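You operate a simulated robot arm through the tools that you are given. There is no shell and no other tool.

The job below is to be done with a simulated two-armed robot. You get a single attempt, and the scene is never put back.

Task
Top up the gearbox with gear oil to the green ring.
Fine: open the vent knob first, swing the filler lid aside, pour from the jug marked GEAR, put the jug back, then shut lid and vent. Set down upright: what you pick out.

The check looks at the end state, three seconds after you hand in, the way a careful person would. Anything else that was tipped, shoved, dropped, spilled or broken makes it a failure. A push-on lid holds only when it is set on centred and level and pressed home; a screw cap is set on level and turned clockwise until tight.

Robot
Two 7-joint arms with fingered hands on one trunk that stands fixed in place. Base frame: the origin is at the foot of the trunk, x ahead of it, y to its left, z up. Units: m, rad, N and s.
The left shoulder is at [0.07, 0.146, 1.212], the right one opposite. With the tool pointing down near the work surface each hand reaches from about 0.1 to 0.66 m from the base axis, measured 20 degrees to its own side. Payload 3.5 kg a hand.
Tool frame (each hand has its own): the origin (TCP) lies between the finger pads and is the grasp point; the fingertips stand 0.025 m ahead of it; z points along the fingers, y is the line along which they close. The gripper opens to 0.088 m; its body begins 0.029 m behind the TCP. The gripper is a hand of 4 fingers: y runs from the thumb to the fingers, the wrist lies at [-0.013, -0.097, -0.162] in the tool frame, and closing takes about 1.5 s.
Orientation is told as [roll, pitch, yaw] about the base's x, y, z axes, in that order, counted from this pose: with the fingers straight down and the wrist toward the robot, the tool's x, y and z point along [0, 1, 0], [1, 0, 0] and [0, 0, -1] of the base frame.

Tools
- The arms move only by the tool move_arm. It takes "left_steps", "right_steps" or both (then of equal length, played together; a hand with none holds still); each is a list of rows, each an object of numbers (a shift or turn left out is 0, a gripper value left out holds the last): "x", "y", "z": the shift along the tool's x, y, z in m; "rx", "ry", "rz": the turn, a rotation vector about the tool's x, y, z in rad; "claw": the gripper command, from -1 (fully open) to 1 (shut), values between in proportion. In form: [{"x": .., "y": .., "z": .., "rx": .., "ry": .., "rz": .., "claw": ..}, ...]. A call has 1 to 20 rows; each row shifts and turns the commanded pose from where the row before left it, along the tool's axes as they then stand. Rows are played at 5 a second. More than 0.05 m and 0.15 rad between two rows, or a gripper value outside its range, and nothing of the call is played. A pose out of reach is approached as far as the arm can. The call stops where the force on the tool passes 40 N (or 10 N more than at its start, if that is more) or the arm is blocked; 0.2 s more then pass. The fingers move at their own pace (about 0.045 m/s each) and stop on an object; they squeeze with about 30 N. The grip force told is the motor's: it shows also when the fingers shut on nothing. Time passes only in rows, and 0.2 s behind the last, so rows that do not move let the fingers close. It gives the time, the measured TCP pose, the force on the tool (base axes), the opening and the grip force at its end, in the units of the frame above (readings bear some noise), with the torque about the TCP (base axes, N m) and any sound that the robot's microphone picked up.
- Cameras (640 x 400 px; columns grow to the right, rows downward): "scene" is now at [0.1202, 0.049, 1.5222]; the picture's right is [0.57, -0.82, 0.00], its down [-0.53, -0.37, -0.76] and it looks along [0.63, 0.44, -0.64] (base axes); focal length 217 px, centre (320, 200). "left" rides on the left gripper at [-0.064, -0.083, -0.098] in its tool frame; the picture's right is [-0.62, -0.37, 0.69], its down [0.71, -0.63, 0.30] and it looks along [0.32, 0.68, 0.65] (tool axes); focal length 265 px, centre (320, 200). "right" rides on the right gripper at [0.064, -0.083, -0.098] in its tool frame; the picture's right is [-0.62, 0.37, -0.69], its down [-0.71, -0.63, 0.30] and it looks along [-0.32, 0.68, 0.65] (tool axes); focal length 265 px, centre (320, 200). There is no depth. A picture from a camera that has moved, and an enlarged one, comes with that camera's place and axes in the base frame and with its lens.
- grab_frame(camera): a new picture of that camera. It takes no simulated time.
- lift_body(by): slides the trunk up (or, below 0, down) by that many m; the arms and the scene camera ride with it, the base frame stays. It gives what a move gives, with no picture.
- hand_shape(shape, hand): the hand has 4 fingers and takes this shape, open, in about a second: jaw (thumb against the fingers, like two jaws); tri (thumb and two fingers); tip (a fingertip pinch); poke (one finger out to press); point (the index stretched); flat (the hand flat); cup (the hand cupped); fist (a fist). The gripper value then closes the fingers along that shape, each until it touches; the sizes above hold for jaw. It gives what a move gives, with no picture.
- aim_head(pan, tilt): turns the head with the scene camera to pan (to the left, within 1.501 rad either way) and tilt (down, from -0.506 to 1.204), counted from straight ahead of the robot. It gives what a move gives.
- enlarge(camera, box): a new picture of the part [left, top, right, bottom] of that camera's present view, enlarged. It takes no simulated time.
- finish_job(): hands the job in; it is judged then, once.

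Nothing tells you positions but the pictures and the camera data. Unless the task says otherwise, let go and move clear before handing in.

The tools are called after "Call:" as name(argument=value, ...) on one line, values as JSON. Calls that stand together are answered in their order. move_arm: Moves the arms, as the interface text tells. Its arguments: {"type":"object","properties":{"left_steps":{"type":"array","items":{"type":"object","properties":{"x":{"type":"number"},"y":{"type":"number"},"z":{"type":"number"},"rx":{"type":"number"},"ry":{"type":"number"},"rz":{"type":"number"},"claw":{"type":"number"}}}},"right_steps":{"type":"array","items":{"type":"object","properties":{"x":{"type":"number"},"y":{"type":"number"},"z":{"type":"number"},"rx":{"type":"number"},"ry":{"type":"number"},"rz":{"type":"number"},"claw":{"type":"number"}}}}},"required":[]} The other tools are called the same way: lift_body (by) moves the trunk up or down; hand_shape (shape, hand) gives the hand a shape; aim_head (pan, tilt) turns the head that bears the scene camera; grab_frame (camera) takes a picture; enlarge (camera, box) takes an enlarged picture of a part of a camera's view; finish_job () hands the job in.

At the start:

```text
t: 0.0
left_tool_pos: [0.3767, 0.4154, 1.3191]
left_ee_rot: [0.0, 0.0, -0.001]
left_contact_force: [0.2, -0.1, -0.1]
left_ft_torque: [0.0, -0.08, -0.03]
left_finger_gap: 0.0877
left_grip_force: 0.1
left_shape: jaw
right_tool_pos: [0.471, 0.0289, 1.3759]
right_ee_rot: [0.0, 0.001, 0.0]
right_contact_force: [0.0, -0.3, -0.4]
right_ft_torque: [0.01, 0.0, -0.01]
right_finger_gap: 0.0875
right_grip_force: 0.0
right_shape: jaw
trunk travel left (down, up): [-0.775, 0.065]
head pan, tilt (commanded): [0.607, 0.7]
```

scene: 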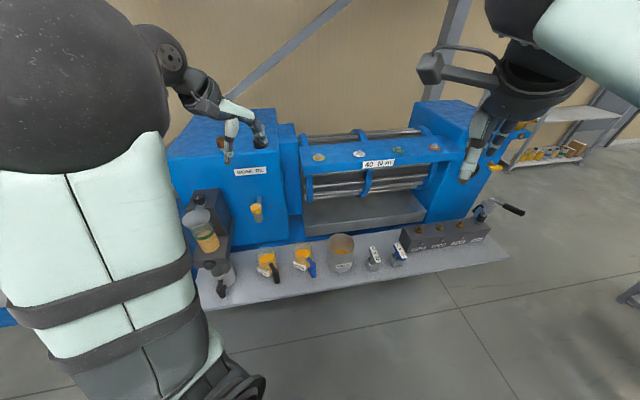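
right: 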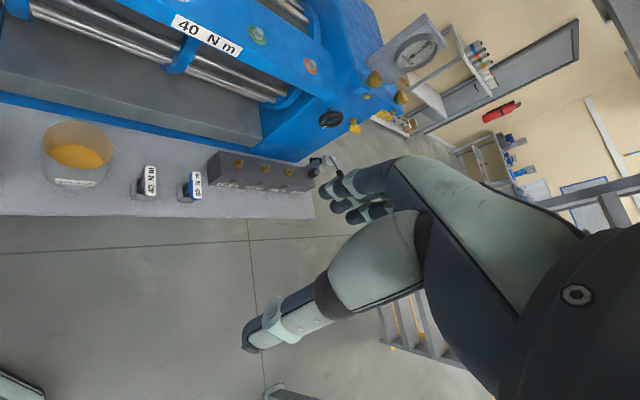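
left: 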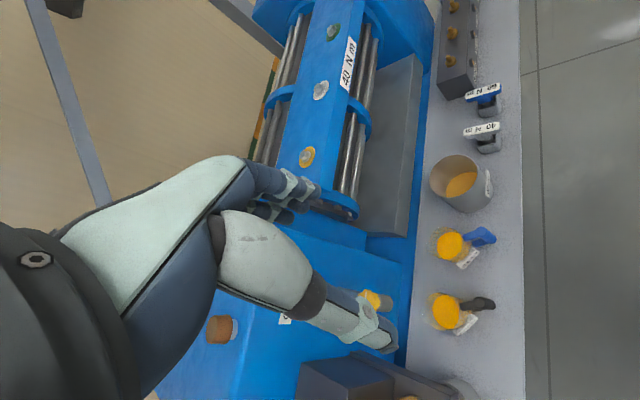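

I see a blue roller machine with a gearbox on its left end, and a shelf in front holding two yellow jugs, a tub and some tools. I'll enlarge the views to identify the vent knob, filler lid, sight glass and the jug marked GEAR.

Call:
enlarge(camera="scene", box=[160, 100, 320, 200])

Call:
enlarge(camera="scene", box=[170, 180, 330, 300])

Call:
enlarge(camera="scene", box=[320, 180, 540, 300])

Call:
enlarge(camera="left", box=[380, 140, 540, 400])

Call:
enlarge(camera="left", box=[180, 260, 420, 400])

```text
4.00 times, centred on (240, 150) of scene
camera zoom: at [0.1202, 0.049, 1.5222], right [0.57, -0.82, 0.0], down [-0.53, -0.37, -0.76], along [0.63, 0.44, -0.64], focal length 868 px, centre (640, 400)
```

zoom: 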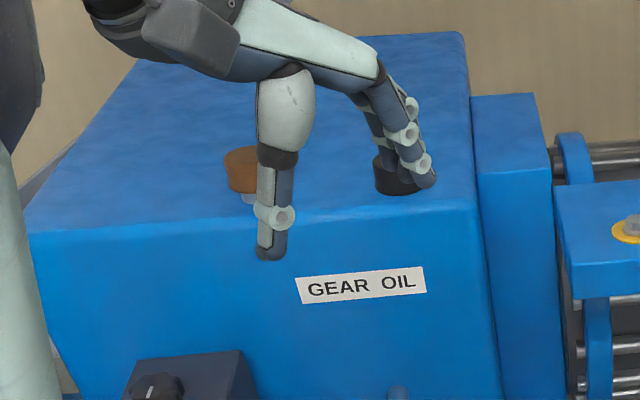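

```text
3.33 times, centred on (250, 240) of scene
camera zoom: at [0.1202, 0.049, 1.5222], right [0.57, -0.82, 0.0], down [-0.53, -0.37, -0.76], along [0.63, 0.44, -0.64], focal length 724 px, centre (553, 67)
```

zoom: 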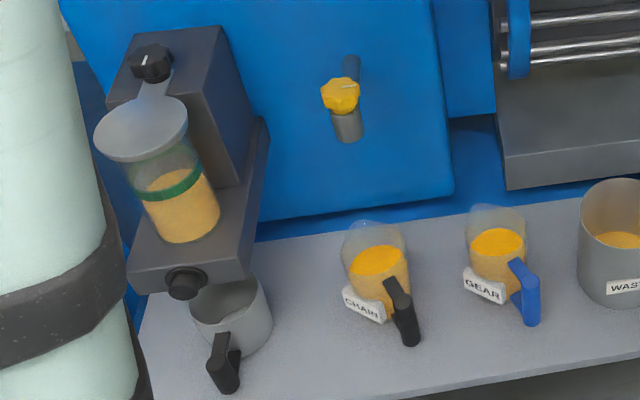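

```text
2.91 times, centred on (430, 240) of scene
camera zoom: at [0.1202, 0.049, 1.5222], right [0.57, -0.82, 0.0], down [-0.53, -0.37, -0.76], along [0.63, 0.44, -0.64], focal length 632 px, centre (0, 84)
```

zoom: 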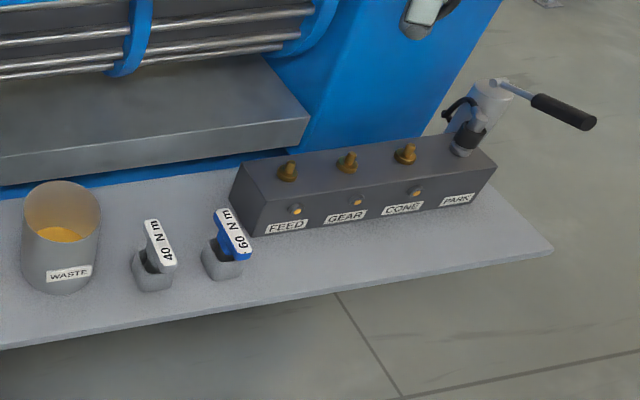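

```text
1.54 times, centred on (460, 270) of left
camera zoom: at [0.2934, 0.3519, 1.4182], right [-0.37, -0.62, -0.69], down [-0.63, 0.71, -0.3], along [0.68, 0.32, -0.65], focal length 408 px, centre (105, 92)
```

zoom: 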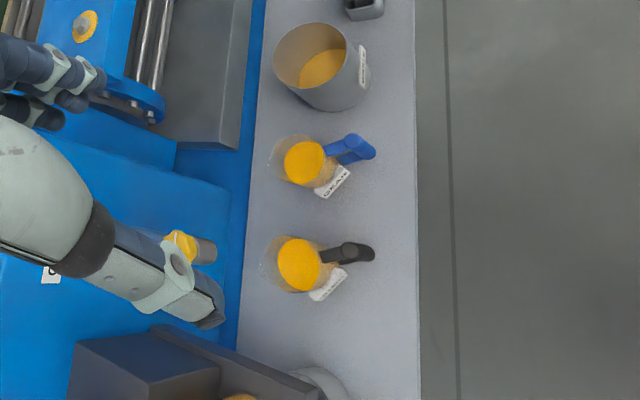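

```text
2.67 times, centred on (300, 330) of left
camera zoom: at [0.2934, 0.3519, 1.4182], right [-0.37, -0.62, -0.69], down [-0.63, 0.71, -0.3], along [0.68, 0.32, -0.65], focal length 708 px, centre (373, -147)
```

zoom: 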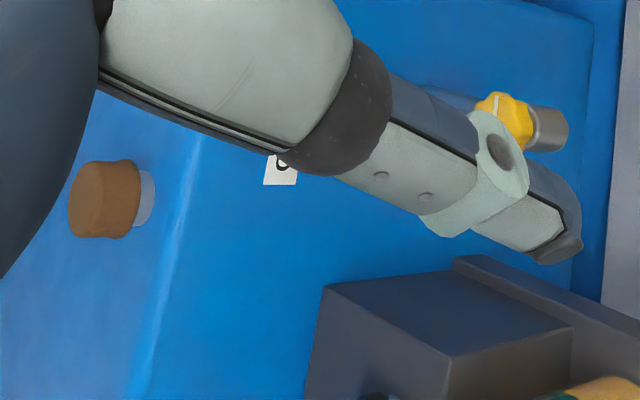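

The GEAR jug (blue handle) sits at roughly (0.56, 0.45, 0.71), next to a CHAIN jug. Left of it is a unit with a green-ringed sight cup and black knobs. I'll pull the left arm back to clear the view, then look again.

Call:
move_arm(left_steps=[{"y": -0.04, "x": 0.03}, {"y": -0.04, "x": 0.03}, {"y": -0.04, "x": 0.03}, {"y": -0.04, "x": 0.03}, {"x": 0.03}, {"x": 0.03}])

Call:
aim_head(pan=0.8, tilt=0.7)

Call:
grab_frame(camera="scene")

Call:
grab_frame(camera="left")

```text
t: 1.4
left_tool_pos: [0.2498, 0.5801, 1.2677]
left_ee_rot: [0.001, 0.002, 0.004]
left_contact_force: [0.1, -0.3, 0.1]
left_ft_torque: [0.04, 0.01, 0.01]
left_finger_gap: 0.0879
left_grip_force: 0.1
left_shape: jaw
left hand out of reach, approached as far as the arm can: row 3, 4, 5, 6
right_tool_pos: [0.4717, 0.0309, 1.3754]
right_ee_rot: [-0.002, 0.0, -0.001]
right_contact_force: [-0.3, -0.1, -0.4]
right_ft_torque: [0.0, 0.02, -0.02]
right_finger_gap: 0.0876
right_grip_force: 0.0
right_shape: jaw
trunk travel left (down, up): [-0.775, 0.065]
head pan, tilt (commanded): [0.607, 0.7]
```

```text
t: 2.1
left_tool_pos: [0.2495, 0.5795, 1.2688]
left_ee_rot: [0.005, 0.002, 0.004]
left_contact_force: [-0.2, 0.2, 0.3]
left_ft_torque: [0.03, -0.02, -0.02]
left_finger_gap: 0.0879
left_grip_force: 0.1
left_shape: jaw
right_tool_pos: [0.4716, 0.0291, 1.376]
right_ee_rot: [0.0, 0.0, 0.001]
right_contact_force: [-0.3, -0.4, 0.4]
right_ft_torque: [0.0, 0.03, -0.05]
right_finger_gap: 0.0878
right_grip_force: 0.0
right_shape: jaw
trunk travel left (down, up): [-0.775, 0.065]
head pan, tilt (commanded): [0.799, 0.7]
```

```text
taken
camera scene: at [0.1097, 0.0616, 1.5222], right [0.72, -0.7, 0.0], down [-0.45, -0.46, -0.76], along [0.53, 0.55, -0.64], focal length 217 px, centre (320, 200)
```

scene: 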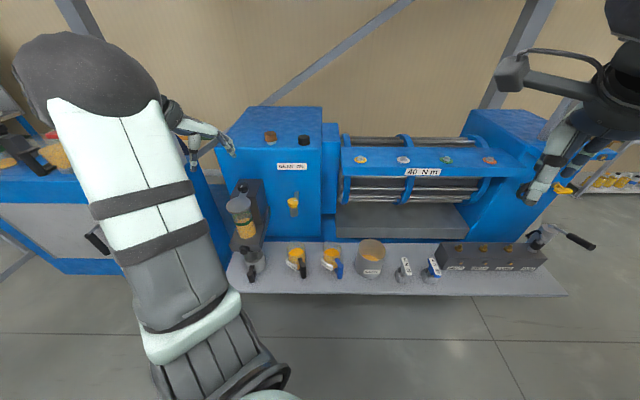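

```text
taken
camera left: at [0.167, 0.5138, 1.367], right [-0.37, -0.62, -0.69], down [-0.63, 0.71, -0.3], along [0.68, 0.33, -0.65], focal length 265 px, centre (320, 200)
```

left: 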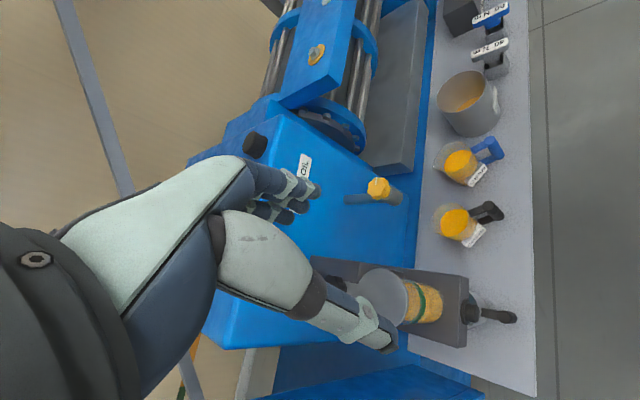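

The left unit with the green-ringed cup is now in clear view. I'll zoom in on it and on the gearbox.

Call:
enlarge(camera="scene", box=[215, 170, 315, 290])

Call:
enlarge(camera="scene", box=[220, 110, 350, 200])

Call:
enlarge(camera="left", box=[300, 120, 540, 370])

Call:
enlarge(camera="scene", box=[320, 190, 400, 290])

```text
3.33 times, centred on (265, 230) of scene
camera zoom: at [0.1097, 0.0616, 1.5222], right [0.72, -0.7, 0.0], down [-0.45, -0.46, -0.76], along [0.53, 0.55, -0.64], focal length 724 px, centre (503, 100)
```

zoom: 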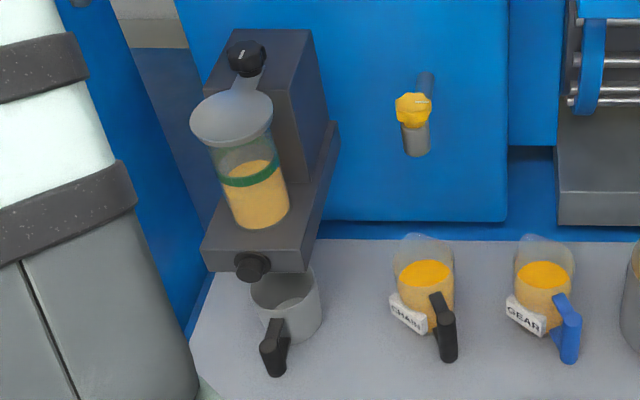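

```text
4.44 times, centred on (285, 155) of scene
camera zoom: at [0.1097, 0.0616, 1.5222], right [0.72, -0.7, 0.0], down [-0.45, -0.46, -0.76], along [0.53, 0.55, -0.64], focal length 965 px, centre (476, 400)
```

zoom: 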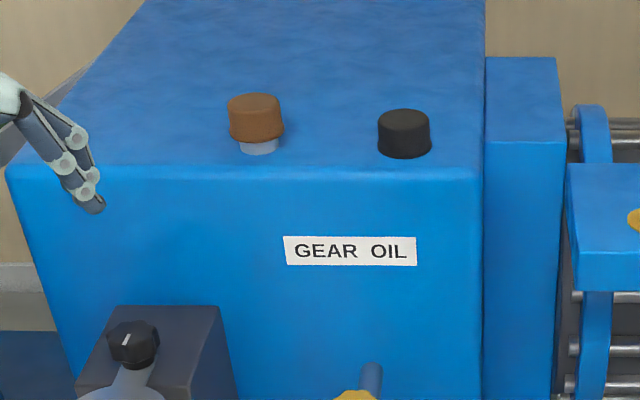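

```text
1.60 times, centred on (420, 245) of left
camera zoom: at [0.167, 0.5138, 1.367], right [-0.37, -0.62, -0.69], down [-0.63, 0.71, -0.3], along [0.68, 0.33, -0.65], focal length 425 px, centre (160, 128)
```

zoom: 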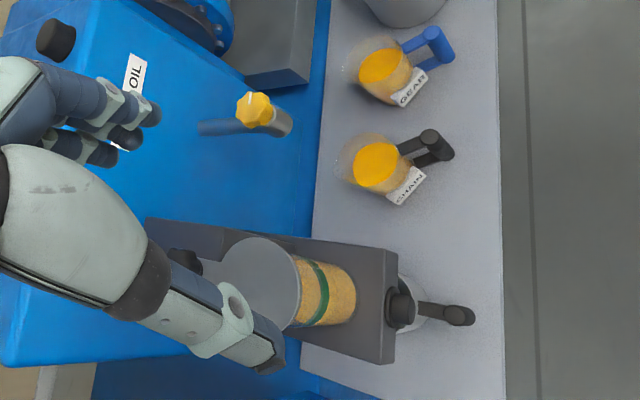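

```text
4.00 times, centred on (360, 240) of scene
camera zoom: at [0.1097, 0.0616, 1.5222], right [0.72, -0.7, 0.0], down [-0.45, -0.46, -0.76], along [0.53, 0.55, -0.64], focal length 868 px, centre (160, 40)
```

zoom: 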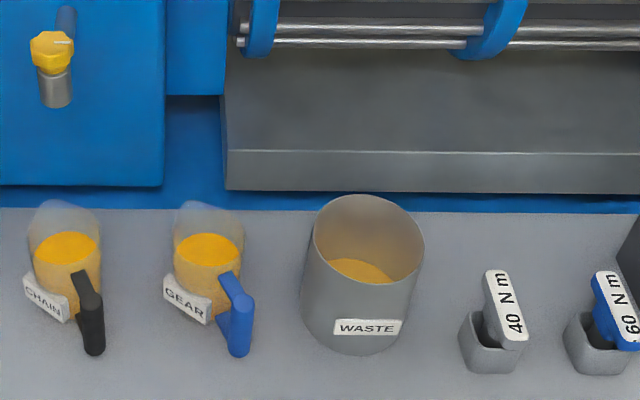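

The cup lid is near (0.31, 0.685, 1.01) and the black knob behind it near (0.355, 0.72, 1.045). The machine is turned about 45° from the robot. I'll zoom in further on the cup, lid and knobs.

Call:
enlarge(camera="scene", box=[220, 170, 276, 205])

Call:
enlarge(camera="scene", box=[220, 200, 276, 240])

Call:
enlarge(camera="scene", box=[230, 240, 280, 280])

Call:
enlarge(camera="scene", box=[310, 230, 360, 285])

```text
11.43 times, centred on (248, 188) of scene
camera zoom: at [0.1097, 0.0616, 1.5222], right [0.72, -0.7, 0.0], down [-0.45, -0.46, -0.76], along [0.53, 0.55, -0.64], focal length 2481 px, centre (1143, 343)
```

zoom: 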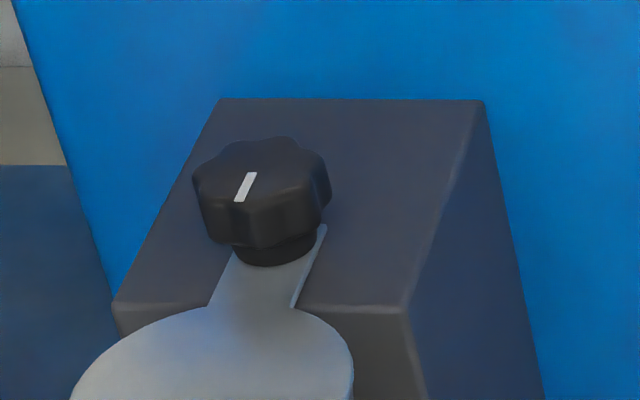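

```text
10.00 times, centred on (248, 220) of scene
camera zoom: at [0.1097, 0.0616, 1.5222], right [0.72, -0.7, 0.0], down [-0.45, -0.46, -0.76], along [0.53, 0.55, -0.64], focal length 2171 px, centre (1040, 0)
```

zoom: 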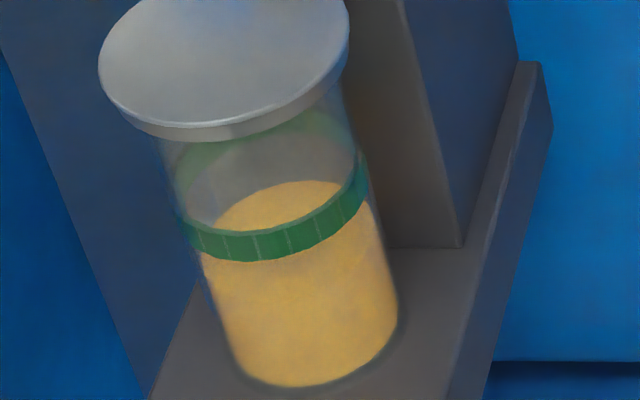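

```text
10.00 times, centred on (255, 260) of scene
camera zoom: at [0.1097, 0.0616, 1.5222], right [0.72, -0.7, 0.0], down [-0.45, -0.46, -0.76], along [0.53, 0.55, -0.64], focal length 2171 px, centre (970, -400)
```

zoom: 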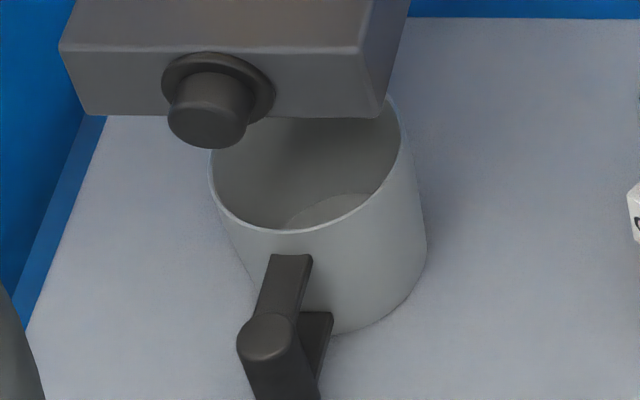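

```text
7.27 times, centred on (335, 258) of scene
camera zoom: at [0.1097, 0.0616, 1.5222], right [0.72, -0.7, 0.0], down [-0.45, -0.46, -0.76], along [0.53, 0.55, -0.64], focal length 1579 px, centre (211, -218)
```

zoom: 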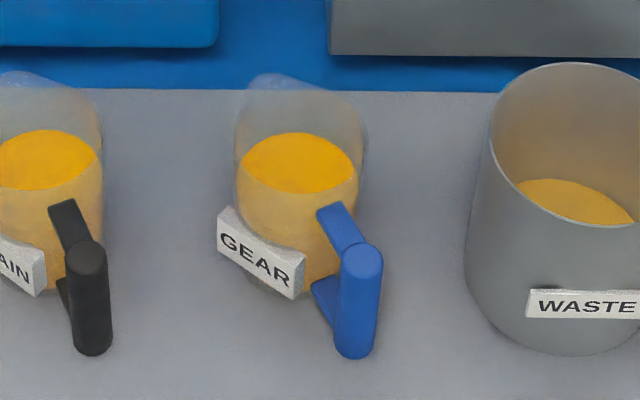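

The cup's oil is visibly below the green ring. The lid's arm runs under the lobed black knob, which has a white pointer mark. I'll retract the left arm further and lower the trunk for a flatter second view, so I can triangulate positions.

Call:
move_arm(left_steps=[{"x": -0.04, "y": -0.01}, {"x": -0.04, "y": -0.01}, {"x": -0.04, "y": -0.01}, {"x": -0.04, "y": -0.01}, {"x": -0.04, "y": -0.01}])

Call:
lift_body(by=-0.35)

Call:
aim_head(pan=0.9, tilt=0.45)

Call:
grab_frame(camera="scene")

Call:
grab_frame(camera="left")

```text
t: 3.3
left_tool_pos: [0.2021, 0.3757, 1.2689]
left_ee_rot: [0.004, 0.002, 0.0]
left_contact_force: [-0.8, 0.1, 0.8]
left_ft_torque: [0.01, -0.02, 0.0]
left_finger_gap: 0.0879
left_grip_force: 0.0
left_shape: jaw
right_tool_pos: [0.4714, 0.0248, 1.3764]
right_ee_rot: [0.001, -0.001, 0.0]
right_contact_force: [-0.2, -0.8, -0.4]
right_ft_torque: [0.03, 0.02, 0.07]
right_finger_gap: 0.0878
right_grip_force: 0.1
right_shape: jaw
trunk travel left (down, up): [-0.775, 0.065]
head pan, tilt (commanded): [0.799, 0.7]
```

```text
t: 6.8
left_tool_pos: [0.2021, 0.3798, 0.9177]
left_ee_rot: [-0.001, 0.001, 0.0]
left_contact_force: [-0.3, -0.4, -0.5]
left_ft_torque: [0.0, 0.01, -0.01]
left_finger_gap: 0.0877
left_grip_force: 0.1
left_shape: jaw
right_tool_pos: [0.4699, 0.0277, 1.0265]
right_ee_rot: [0.001, 0.0, -0.001]
right_contact_force: [-0.1, -0.8, 0.7]
right_ft_torque: [-0.02, 0.0, 0.01]
right_finger_gap: 0.0875
right_grip_force: 0.1
right_shape: jaw
trunk travel left (down, up): [-0.425, 0.415]
head pan, tilt (commanded): [0.799, 0.7]
```

```text
t: 7.5
left_tool_pos: [0.2035, 0.3809, 0.9182]
left_ee_rot: [0.001, 0.001, 0.001]
left_contact_force: [-0.2, -0.5, 0.0]
left_ft_torque: [-0.03, 0.01, 0.0]
left_finger_gap: 0.0875
left_grip_force: 0.1
left_shape: jaw
right_tool_pos: [0.4721, 0.0295, 1.0262]
right_ee_rot: [0.001, 0.0, -0.001]
right_contact_force: [-0.7, -0.5, -0.1]
right_ft_torque: [0.0, 0.0, 0.03]
right_finger_gap: 0.0875
right_grip_force: 0.1
right_shape: jaw
trunk travel left (down, up): [-0.425, 0.415]
head pan, tilt (commanded): [0.901, 0.45]
```

```text
taken
camera scene: at [0.1075, 0.0724, 1.1943], right [0.78, -0.62, 0.0], down [-0.27, -0.34, -0.9], along [0.56, 0.71, -0.44], focal length 217 px, centre (320, 200)
```

scene: 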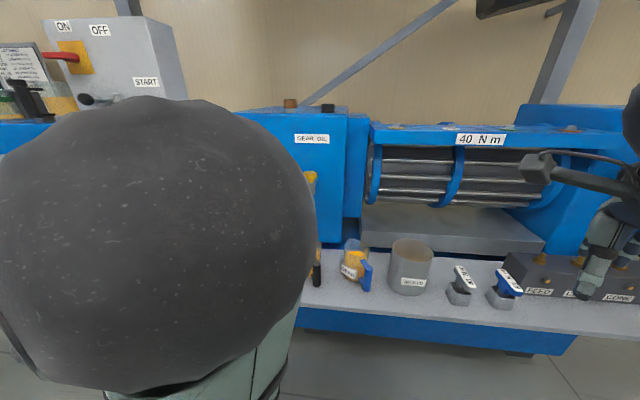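

```text
taken
camera left: at [0.1193, 0.3155, 1.0163], right [-0.37, -0.62, -0.69], down [-0.63, 0.71, -0.3], along [0.68, 0.32, -0.65], focal length 265 px, centre (320, 200)
```

left: 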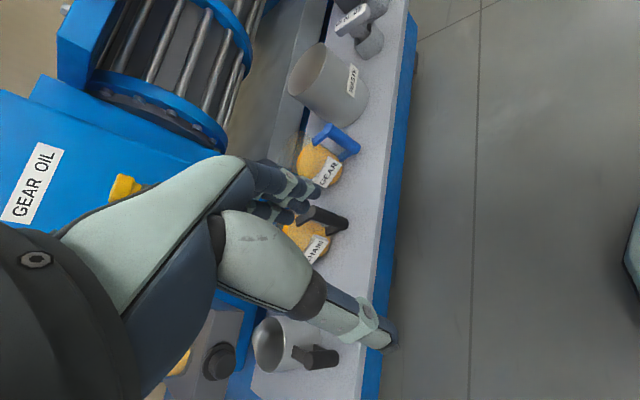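

The left elbow now blocks part of the head view, but the GEAR jug is visible. I'll zoom on it to triangulate.

Call:
enlarge(camera="scene", box=[300, 220, 440, 310])

Call:
enlarge(camera="scene", box=[230, 80, 390, 200])

Call:
enlarge(camera="left", box=[150, 280, 350, 400])

Call:
enlarge(camera="left", box=[240, 100, 400, 270])

```text
4.44 times, centred on (370, 265) of scene
camera zoom: at [0.1075, 0.0724, 1.1943], right [0.78, -0.62, 0.0], down [-0.27, -0.34, -0.9], along [0.56, 0.71, -0.44], focal length 965 px, centre (98, -89)
```

zoom: 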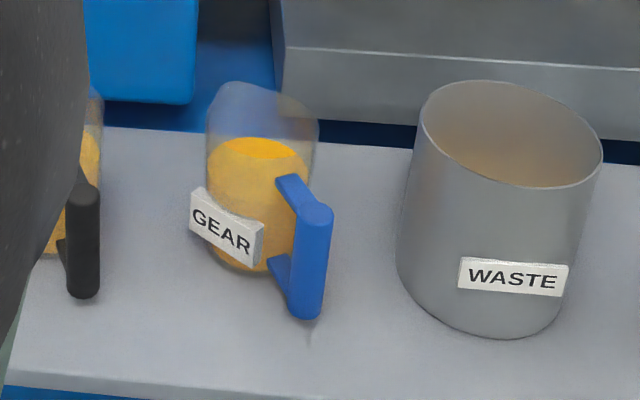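

```text
3.33 times, centred on (310, 140) of scene
camera zoom: at [0.1075, 0.0724, 1.1943], right [0.78, -0.62, 0.0], down [-0.27, -0.34, -0.9], along [0.56, 0.71, -0.44], focal length 724 px, centre (353, 400)
```

zoom: 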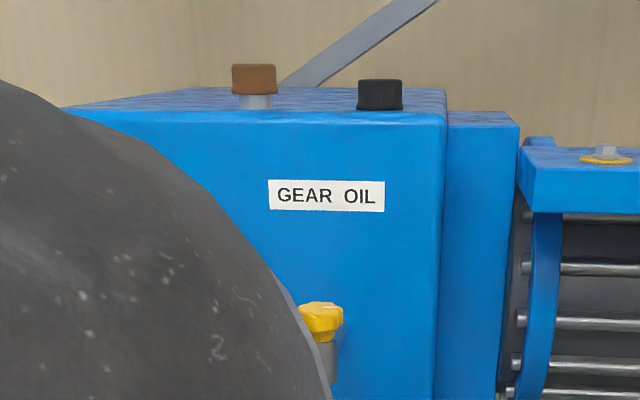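

```text
3.20 times, centred on (250, 340) of left
camera zoom: at [0.1193, 0.3155, 1.0163], right [-0.37, -0.62, -0.69], down [-0.63, 0.71, -0.3], along [0.68, 0.32, -0.65], focal length 849 px, centre (544, -248)
```

zoom: 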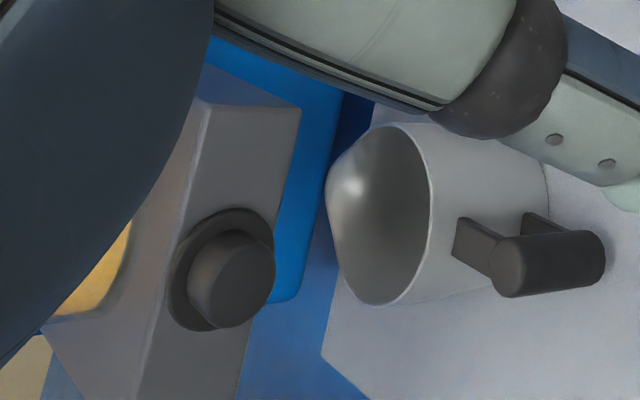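

```text
2.35 times, centred on (320, 185) of left
camera zoom: at [0.1193, 0.3155, 1.0163], right [-0.37, -0.62, -0.69], down [-0.63, 0.71, -0.3], along [0.68, 0.32, -0.65], focal length 624 px, centre (320, 235)
```

zoom: 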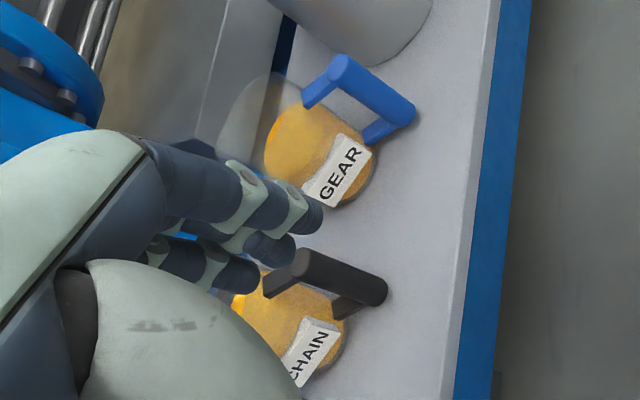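

The GEAR jug's handle is a vertical blue bar at about (0.53, 0.37), z 0.64 to 0.735. I'll raise the trunk again and bring the left hand, yawed to face the machine, nearer the cup to inspect the lid and vent knob.

Call:
lift_body(by=0.35)

Call:
move_arm(left_steps=[{"rz": -0.14}, {"rz": -0.14}, {"rz": -0.14}, {"rz": -0.14}, {"rz": -0.14}, {"rz": -0.14}])

Call:
grab_frame(camera="left")

```text
t: 10.9
left_tool_pos: [0.2036, 0.3788, 1.2667]
left_ee_rot: [0.001, 0.0, 0.0]
left_contact_force: [0.2, 0.4, -0.3]
left_ft_torque: [0.0, 0.02, 0.0]
left_finger_gap: 0.0877
left_grip_force: 0.1
left_shape: jaw
right_tool_pos: [0.4712, 0.029, 1.3767]
right_ee_rot: [0.001, 0.0, 0.0]
right_contact_force: [-0.6, 0.0, 0.8]
right_ft_torque: [0.0, 0.03, -0.02]
right_finger_gap: 0.0875
right_grip_force: 0.2
right_shape: jaw
trunk travel left (down, up): [-0.775, 0.065]
head pan, tilt (commanded): [0.901, 0.45]
```

```text
t: 12.3
left_tool_pos: [0.1939, 0.396, 1.2546]
left_ee_rot: [-0.035, 0.031, 0.872]
left_contact_force: [-0.1, -0.2, -1.0]
left_ft_torque: [0.02, 0.02, -0.03]
left_finger_gap: 0.0879
left_grip_force: 0.1
left_shape: jaw
left hand out of reach, approached as far as the arm can: row 5, 6
right_tool_pos: [0.4738, 0.0299, 1.3755]
right_ee_rot: [0.0, 0.002, 0.0]
right_contact_force: [0.4, 0.6, -0.3]
right_ft_torque: [-0.02, 0.01, -0.02]
right_finger_gap: 0.0876
right_grip_force: 0.0
right_shape: jaw
trunk travel left (down, up): [-0.775, 0.065]
head pan, tilt (commanded): [0.901, 0.45]
```

```text
taken
camera left: at [0.1895, 0.2954, 1.3593], right [0.24, -0.71, -0.66], down [-0.95, -0.04, -0.31], along [0.2, 0.7, -0.69], focal length 265 px, centre (320, 200)
```

left: 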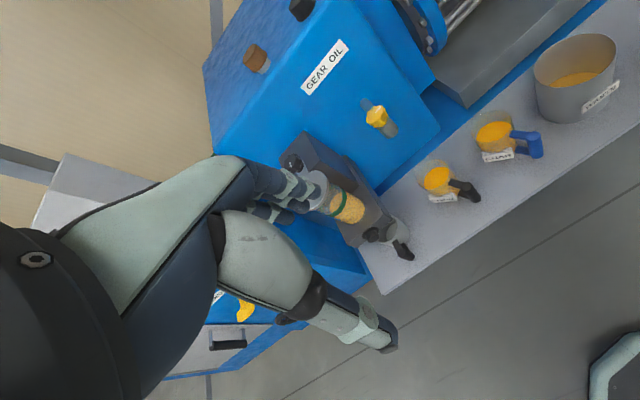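

The hand is facing the machine, so I'll bring it forward and down a bit for a closer look at the lid and knob.

Call:
move_arm(left_steps=[{"y": 0.03, "x": 0.02, "z": 0.02}, {"y": 0.03, "x": 0.02, "z": 0.02}, {"y": 0.03, "x": 0.02, "z": 0.02}, {"y": 0.03}])

Call:
grab_frame(camera="left")

Call:
aim_head(pan=0.95, tilt=0.6)

Call:
grab_frame(camera="scene")

```text
t: 13.3
left_tool_pos: [0.235, 0.5185, 1.2042]
left_ee_rot: [0.0, 0.0, 0.841]
left_contact_force: [-0.6, 0.2, 0.7]
left_ft_torque: [0.01, 0.0, 0.01]
left_finger_gap: 0.0877
left_grip_force: 0.1
left_shape: jaw
right_tool_pos: [0.4724, 0.0294, 1.3751]
right_ee_rot: [-0.003, -0.001, 0.0]
right_contact_force: [0.7, -0.2, -0.1]
right_ft_torque: [0.01, 0.01, -0.04]
right_finger_gap: 0.0876
right_grip_force: 0.0
right_shape: jaw
trunk travel left (down, up): [-0.775, 0.065]
head pan, tilt (commanded): [0.901, 0.45]
```

```text
taken
camera left: at [0.2258, 0.4134, 1.3025], right [0.22, -0.69, -0.69], down [-0.95, 0.01, -0.3], along [0.21, 0.73, -0.65], focal length 265 px, centre (320, 200)
```

left: 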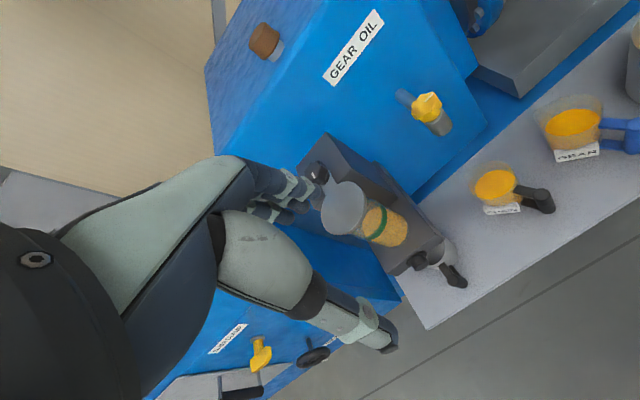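

```text
t: 14.0
left_tool_pos: [0.2326, 0.5164, 1.2045]
left_ee_rot: [0.0, 0.001, 0.842]
left_contact_force: [-0.4, -0.2, -0.9]
left_ft_torque: [0.02, -0.01, 0.0]
left_finger_gap: 0.0877
left_grip_force: 0.1
left_shape: jaw
right_tool_pos: [0.4712, 0.0291, 1.376]
right_ee_rot: [0.0, -0.002, -0.001]
right_contact_force: [0.0, -0.1, 0.1]
right_ft_torque: [0.0, -0.01, -0.02]
right_finger_gap: 0.0877
right_grip_force: 0.1
right_shape: jaw
trunk travel left (down, up): [-0.775, 0.065]
head pan, tilt (commanded): [0.949, 0.6]
```

```text
taken
camera scene: at [0.1021, 0.0722, 1.5309], right [0.81, -0.58, 0.0], down [-0.33, -0.46, -0.83], along [0.48, 0.67, -0.56], focal length 217 px, centre (320, 200)
```

scene: 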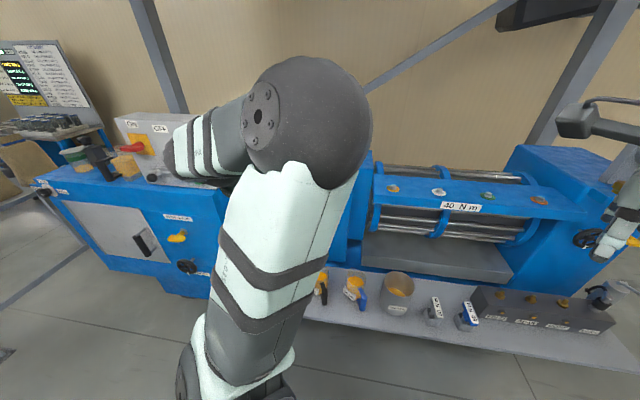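

The hand camera now sees the lid, cup and knob from above, so I'll zoom in on it.

Call:
enlarge(camera="left", box=[270, 120, 430, 260])

Call:
enlarge(camera="left", box=[380, 60, 480, 150])

Call:
enlarge(camera="left", box=[460, 70, 640, 230])

Call:
enlarge(camera="left", box=[180, 290, 360, 400])

```text
2.86 times, centred on (350, 190) of left
camera zoom: at [0.2251, 0.4122, 1.3029], right [0.22, -0.69, -0.69], down [-0.95, 0.01, -0.3], along [0.21, 0.73, -0.65], focal length 758 px, centre (234, 229)
```

zoom: 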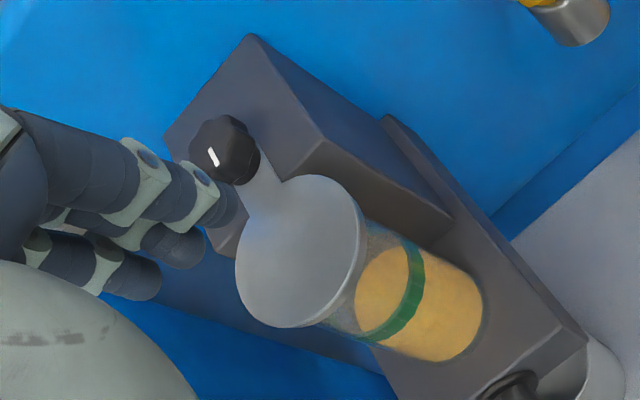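

```text
4.44 times, centred on (430, 105) of left
camera zoom: at [0.2251, 0.4122, 1.3029], right [0.22, -0.69, -0.69], down [-0.95, 0.01, -0.3], along [0.21, 0.73, -0.65], focal length 1180 px, centre (-169, 622)
```

zoom: 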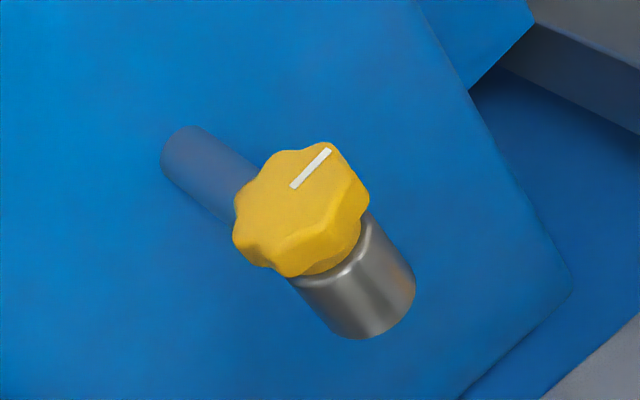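

```text
2.50 times, centred on (550, 150) of left
camera zoom: at [0.2251, 0.4122, 1.3029], right [0.22, -0.69, -0.69], down [-0.95, 0.01, -0.3], along [0.21, 0.73, -0.65], focal length 664 px, centre (-255, 325)
```

zoom: 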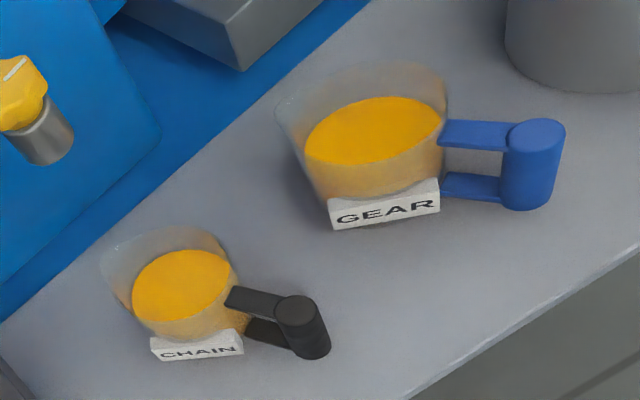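

```text
3.56 times, centred on (270, 345) of left
camera zoom: at [0.2251, 0.4122, 1.3029], right [0.22, -0.69, -0.69], down [-0.95, 0.01, -0.3], along [0.21, 0.73, -0.65], focal length 944 px, centre (498, -316)
```

zoom: 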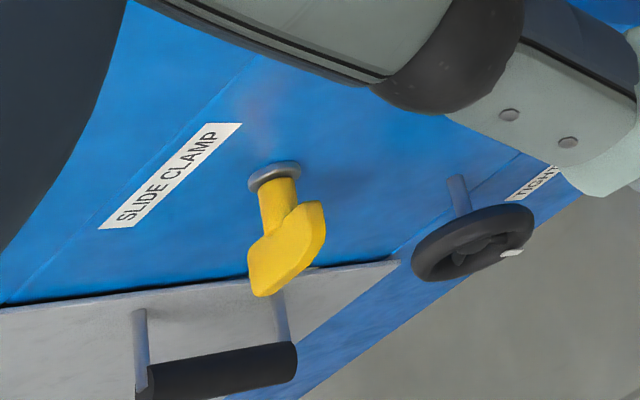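

Enlargements look sharply rendered, so I'll zoom much tighter on the knobs, box and valves to look for labels.

Call:
enlarge(camera="left", box=[300, 150, 350, 182])

Call:
enlarge(camera="left", box=[380, 230, 480, 295])

Call:
enlarge(camera="left", box=[355, 195, 425, 255])

Call:
enlarge(camera="left", box=[310, 170, 380, 240])

Call:
enlarge(camera="left", box=[530, 90, 640, 165])

```text
12.50 times, centred on (325, 166) of left
camera zoom: at [0.2251, 0.4122, 1.3029], right [0.22, -0.69, -0.69], down [-0.95, 0.01, -0.3], along [0.21, 0.73, -0.65], focal length 3318 px, centre (258, 625)
```

zoom: 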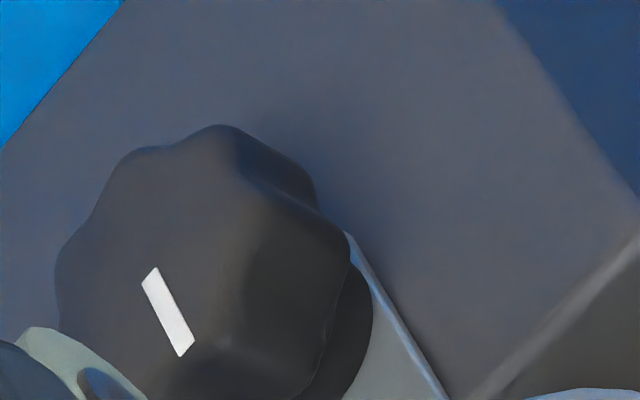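

```text
6.15 times, centred on (430, 262) of left
camera zoom: at [0.2251, 0.4122, 1.3029], right [0.22, -0.69, -0.69], down [-0.95, 0.01, -0.3], along [0.21, 0.73, -0.65], focal length 1633 px, centre (-357, -185)
```

zoom: 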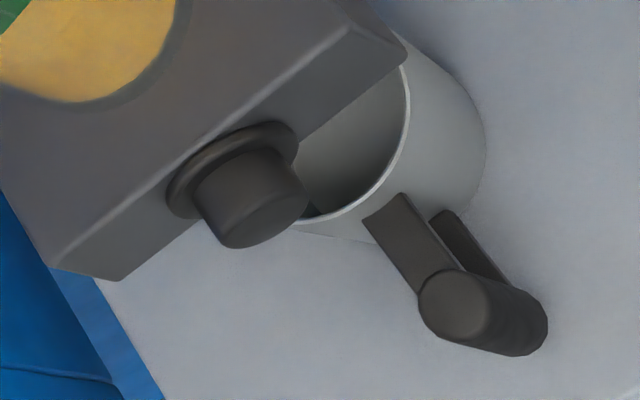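

```text
6.67 times, centred on (390, 225) of left
camera zoom: at [0.2251, 0.4122, 1.3029], right [0.22, -0.69, -0.69], down [-0.95, 0.01, -0.3], along [0.21, 0.73, -0.65], focal length 1769 px, centre (-147, 33)
```

zoom: 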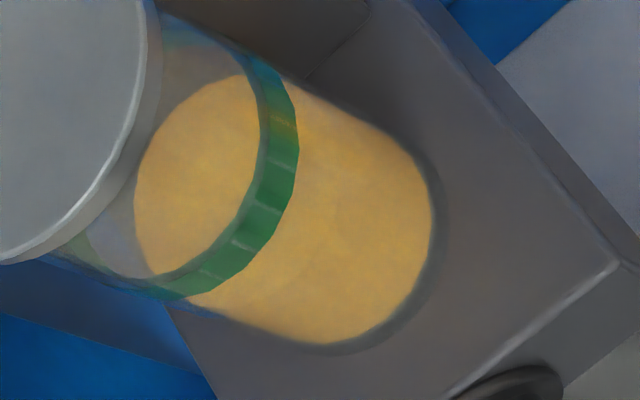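

```text
5.71 times, centred on (345, 205) of left
camera zoom: at [0.2251, 0.4122, 1.3029], right [0.22, -0.69, -0.69], down [-0.95, 0.01, -0.3], along [0.21, 0.73, -0.65], focal length 1517 px, centre (177, 171)
```

zoom: 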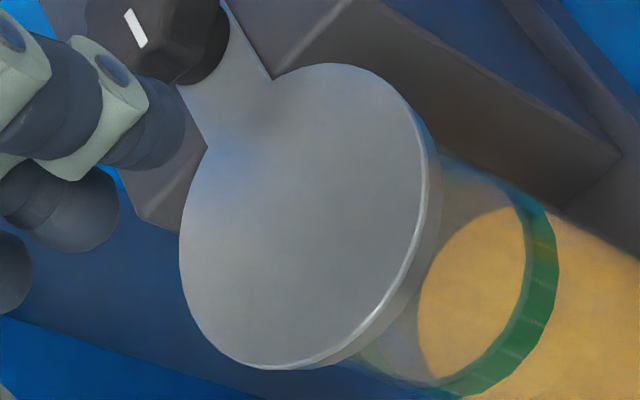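

```text
5.33 times, centred on (585, 128) of left
camera zoom: at [0.2251, 0.4122, 1.3029], right [0.22, -0.69, -0.69], down [-0.95, 0.01, -0.3], along [0.21, 0.73, -0.65], focal length 1416 px, centre (-1093, 587)
```

zoom: 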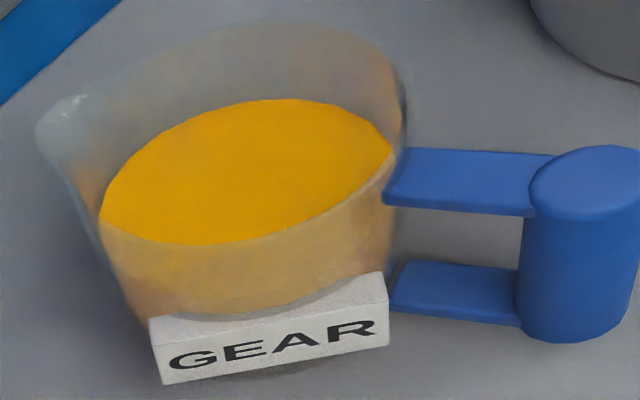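

The jug's spout is opposite its handle. The black lobed knob sits over the lid's arm with its pointer toward the lid, so I take it to be the vent, with the lid pivot beneath it. I'll raise the trunk slightly and move the left hand above the knob for a better fix.

Call:
lift_body(by=0.06)

Call:
move_arm(left_steps=[{"y": 0.035, "x": 0.007, "z": 0.005}, {"y": 0.035, "x": 0.007, "z": 0.005}, {"y": 0.035, "x": 0.007, "z": 0.005}, {"y": 0.035, "x": 0.007, "z": 0.005}])

Call:
grab_frame(camera="left")

Call:
grab_frame(camera="scene")

```text
t: 15.0
left_tool_pos: [0.2332, 0.5166, 1.2646]
left_ee_rot: [-0.001, 0.0, 0.841]
left_contact_force: [-0.7, -0.2, -0.3]
left_ft_torque: [-0.02, 0.0, 0.04]
left_finger_gap: 0.0877
left_grip_force: 0.0
left_shape: jaw
right_tool_pos: [0.4726, 0.0297, 1.436]
right_ee_rot: [0.0, 0.0, 0.0]
right_contact_force: [-0.7, -0.9, 0.7]
right_ft_torque: [0.01, 0.02, -0.02]
right_finger_gap: 0.0874
right_grip_force: 0.1
right_shape: jaw
trunk travel left (down, up): [-0.835, 0.005]
head pan, tilt (commanded): [0.949, 0.6]
```

```text
t: 16.0
left_tool_pos: [0.3068, 0.6417, 1.245]
left_ee_rot: [-0.002, 0.002, 0.84]
left_contact_force: [-0.7, 0.5, 0.0]
left_ft_torque: [-0.02, 0.01, -0.01]
left_finger_gap: 0.0878
left_grip_force: 0.0
left_shape: jaw
right_tool_pos: [0.4717, 0.031, 1.4365]
right_ee_rot: [-0.002, 0.0, -0.001]
right_contact_force: [-0.5, -0.4, -0.1]
right_ft_torque: [-0.01, -0.04, 0.02]
right_finger_gap: 0.0874
right_grip_force: 0.0
right_shape: jaw
trunk travel left (down, up): [-0.835, 0.005]
head pan, tilt (commanded): [0.949, 0.6]
```

```text
taken
camera left: at [0.2986, 0.5374, 1.343], right [0.22, -0.69, -0.69], down [-0.95, 0.01, -0.3], along [0.21, 0.72, -0.66], focal length 265 px, centre (320, 200)
```

left: 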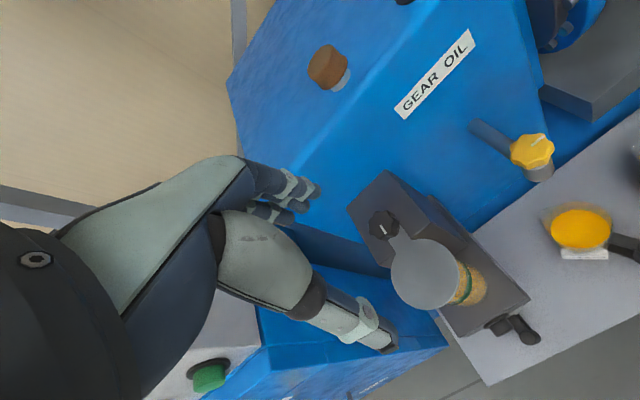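

```text
taken
camera scene: at [0.1025, 0.0748, 1.5907], right [0.81, -0.58, 0.0], down [-0.33, -0.46, -0.82], along [0.48, 0.67, -0.57], focal length 217 px, centre (320, 200)
```

scene: 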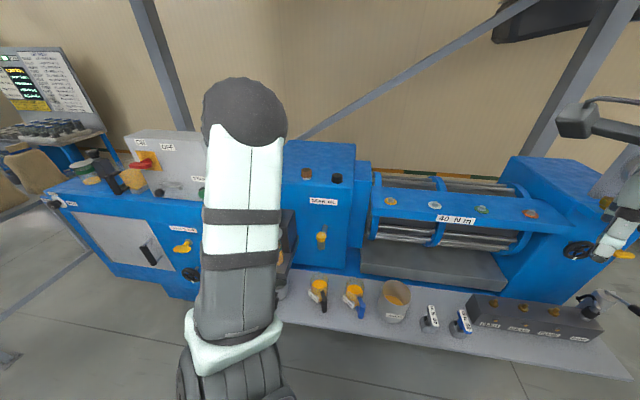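

The hand camera gives a clean view of the knob, lid and box from above. I'll zoom in to measure them.

Call:
enlarge(camera="left", box=[340, 165, 500, 315])

Call:
enlarge(camera="left", box=[360, 200, 410, 250])

Call:
enlarge(camera="left", box=[460, 110, 570, 190])

```text
2.67 times, centred on (420, 240) of left
camera zoom: at [0.2986, 0.5374, 1.343], right [0.22, -0.69, -0.69], down [-0.95, 0.01, -0.3], along [0.21, 0.72, -0.66], focal length 708 px, centre (53, 93)
```

zoom: 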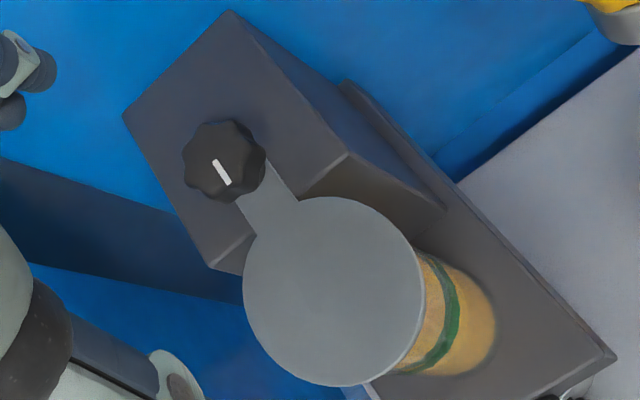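

```text
8.00 times, centred on (385, 225) of left
camera zoom: at [0.2986, 0.5374, 1.343], right [0.22, -0.69, -0.69], down [-0.95, 0.01, -0.3], along [0.21, 0.72, -0.66], focal length 2123 px, centre (-200, 0)
```

zoom: 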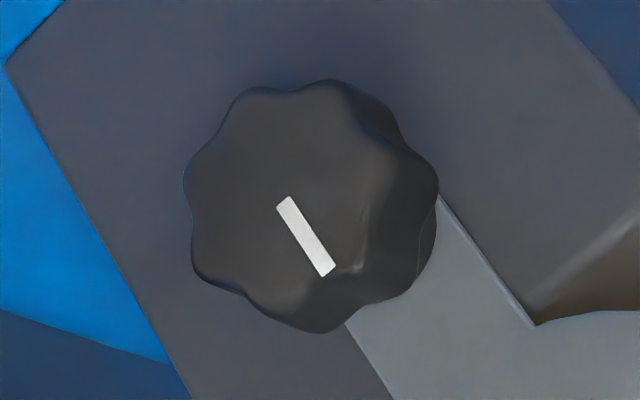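

```text
5.00 times, centred on (515, 150) of left
camera zoom: at [0.2986, 0.5374, 1.343], right [0.22, -0.69, -0.69], down [-0.95, 0.01, -0.3], along [0.21, 0.72, -0.66], focal length 1327 px, centre (-655, 450)
```

zoom: 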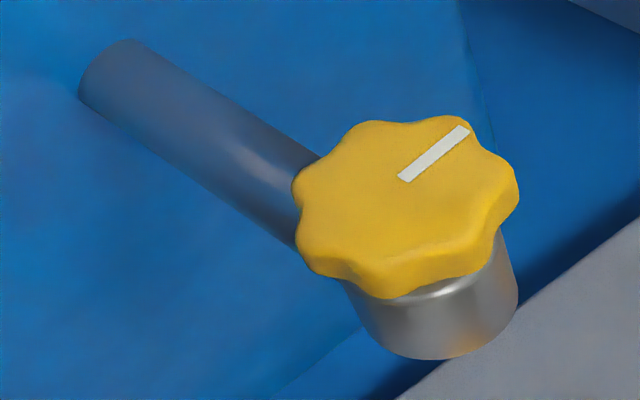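

Triangulating gives the knob top at (0.366, 0.746, 1.031), about 4 cm across, and the lid centre at (0.311, 0.693, 0.998). Next I'll put the hand above the knob and turn it to the starting yaw.

Call:
move_arm(left_steps=[{"x": 0.005, "y": 0.0234, "z": 0.02}, {"x": 0.005, "y": 0.0234, "z": 0.02}, {"x": 0.005, "y": 0.0234, "z": 0.025}, {"x": 0.005, "y": 0.0234, "z": 0.03}, {"x": 0.0055, "y": 0.0232, "z": 0.03}, {"rz": 0.13}, {"rz": 0.13}, {"rz": 0.13}, {"rz": 0.13}])

Call:
grab_frame(camera="left")

```text
t: 18.0
left_tool_pos: [0.3634, 0.745, 1.1188]
left_ee_rot: [-0.001, 0.0, 0.319]
left_contact_force: [0.8, 0.4, 0.4]
left_ft_torque: [0.0, -0.02, -0.03]
left_finger_gap: 0.0878
left_grip_force: 0.0
left_shape: jaw
right_tool_pos: [0.4712, 0.0306, 1.438]
right_ee_rot: [-0.001, 0.0, 0.001]
right_contact_force: [0.6, 0.7, -0.3]
right_ft_torque: [-0.02, 0.01, 0.0]
right_finger_gap: 0.0876
right_grip_force: 0.0
right_shape: jaw
trunk travel left (down, up): [-0.835, 0.005]
head pan, tilt (commanded): [0.949, 0.6]
```

```text
taken
camera left: at [0.3046, 0.6585, 1.2174], right [-0.16, -0.7, -0.69], down [-0.82, 0.48, -0.3], along [0.55, 0.52, -0.65], focal length 265 px, centre (320, 200)
```

left: 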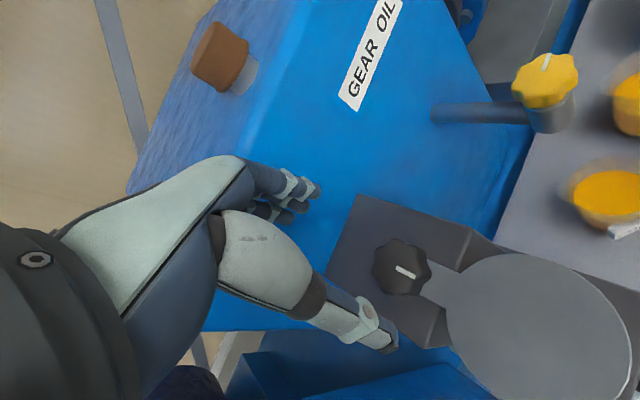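

The knob is projected right where the TCP line predicts, so alignment is good. I'll descend until the fingertips straddle the knob, then check.

Call:
move_arm(left_steps=[{"z": 0.02}, {"z": 0.02}, {"z": 0.02}, {"z": 0.014}, {"z": 0.008}])

Call:
grab_frame(camera="left")

Call:
enlarge(camera="left", box=[240, 160, 440, 360])

```text
t: 19.2
left_tool_pos: [0.3653, 0.7453, 1.0365]
left_ee_rot: [0.0, 0.0, 0.322]
left_contact_force: [-0.1, 0.0, -0.1]
left_ft_torque: [0.02, 0.03, 0.02]
left_finger_gap: 0.0879
left_grip_force: 0.0
left_shape: jaw
right_tool_pos: [0.4711, 0.0294, 1.4362]
right_ee_rot: [-0.001, 0.0, 0.001]
right_contact_force: [0.2, 0.7, -0.3]
right_ft_torque: [-0.03, 0.01, 0.03]
right_finger_gap: 0.0875
right_grip_force: 0.0
right_shape: jaw
trunk travel left (down, up): [-0.835, 0.005]
head pan, tilt (commanded): [0.949, 0.6]
```

```text
taken
camera left: at [0.3061, 0.6578, 1.1354], right [-0.15, -0.7, -0.69], down [-0.82, 0.48, -0.3], along [0.55, 0.52, -0.65], focal length 265 px, centre (320, 200)
```

left: 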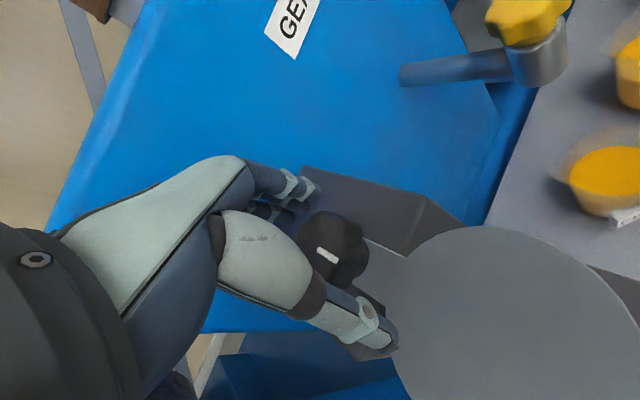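

```text
2.00 times, centred on (340, 260) of left
camera zoom: at [0.3061, 0.6578, 1.1354], right [-0.15, -0.7, -0.69], down [-0.82, 0.48, -0.3], along [0.55, 0.52, -0.65], focal length 531 px, centre (280, 80)
```

zoom: 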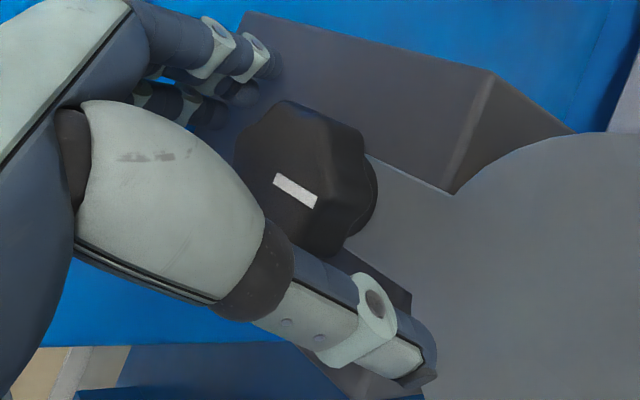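

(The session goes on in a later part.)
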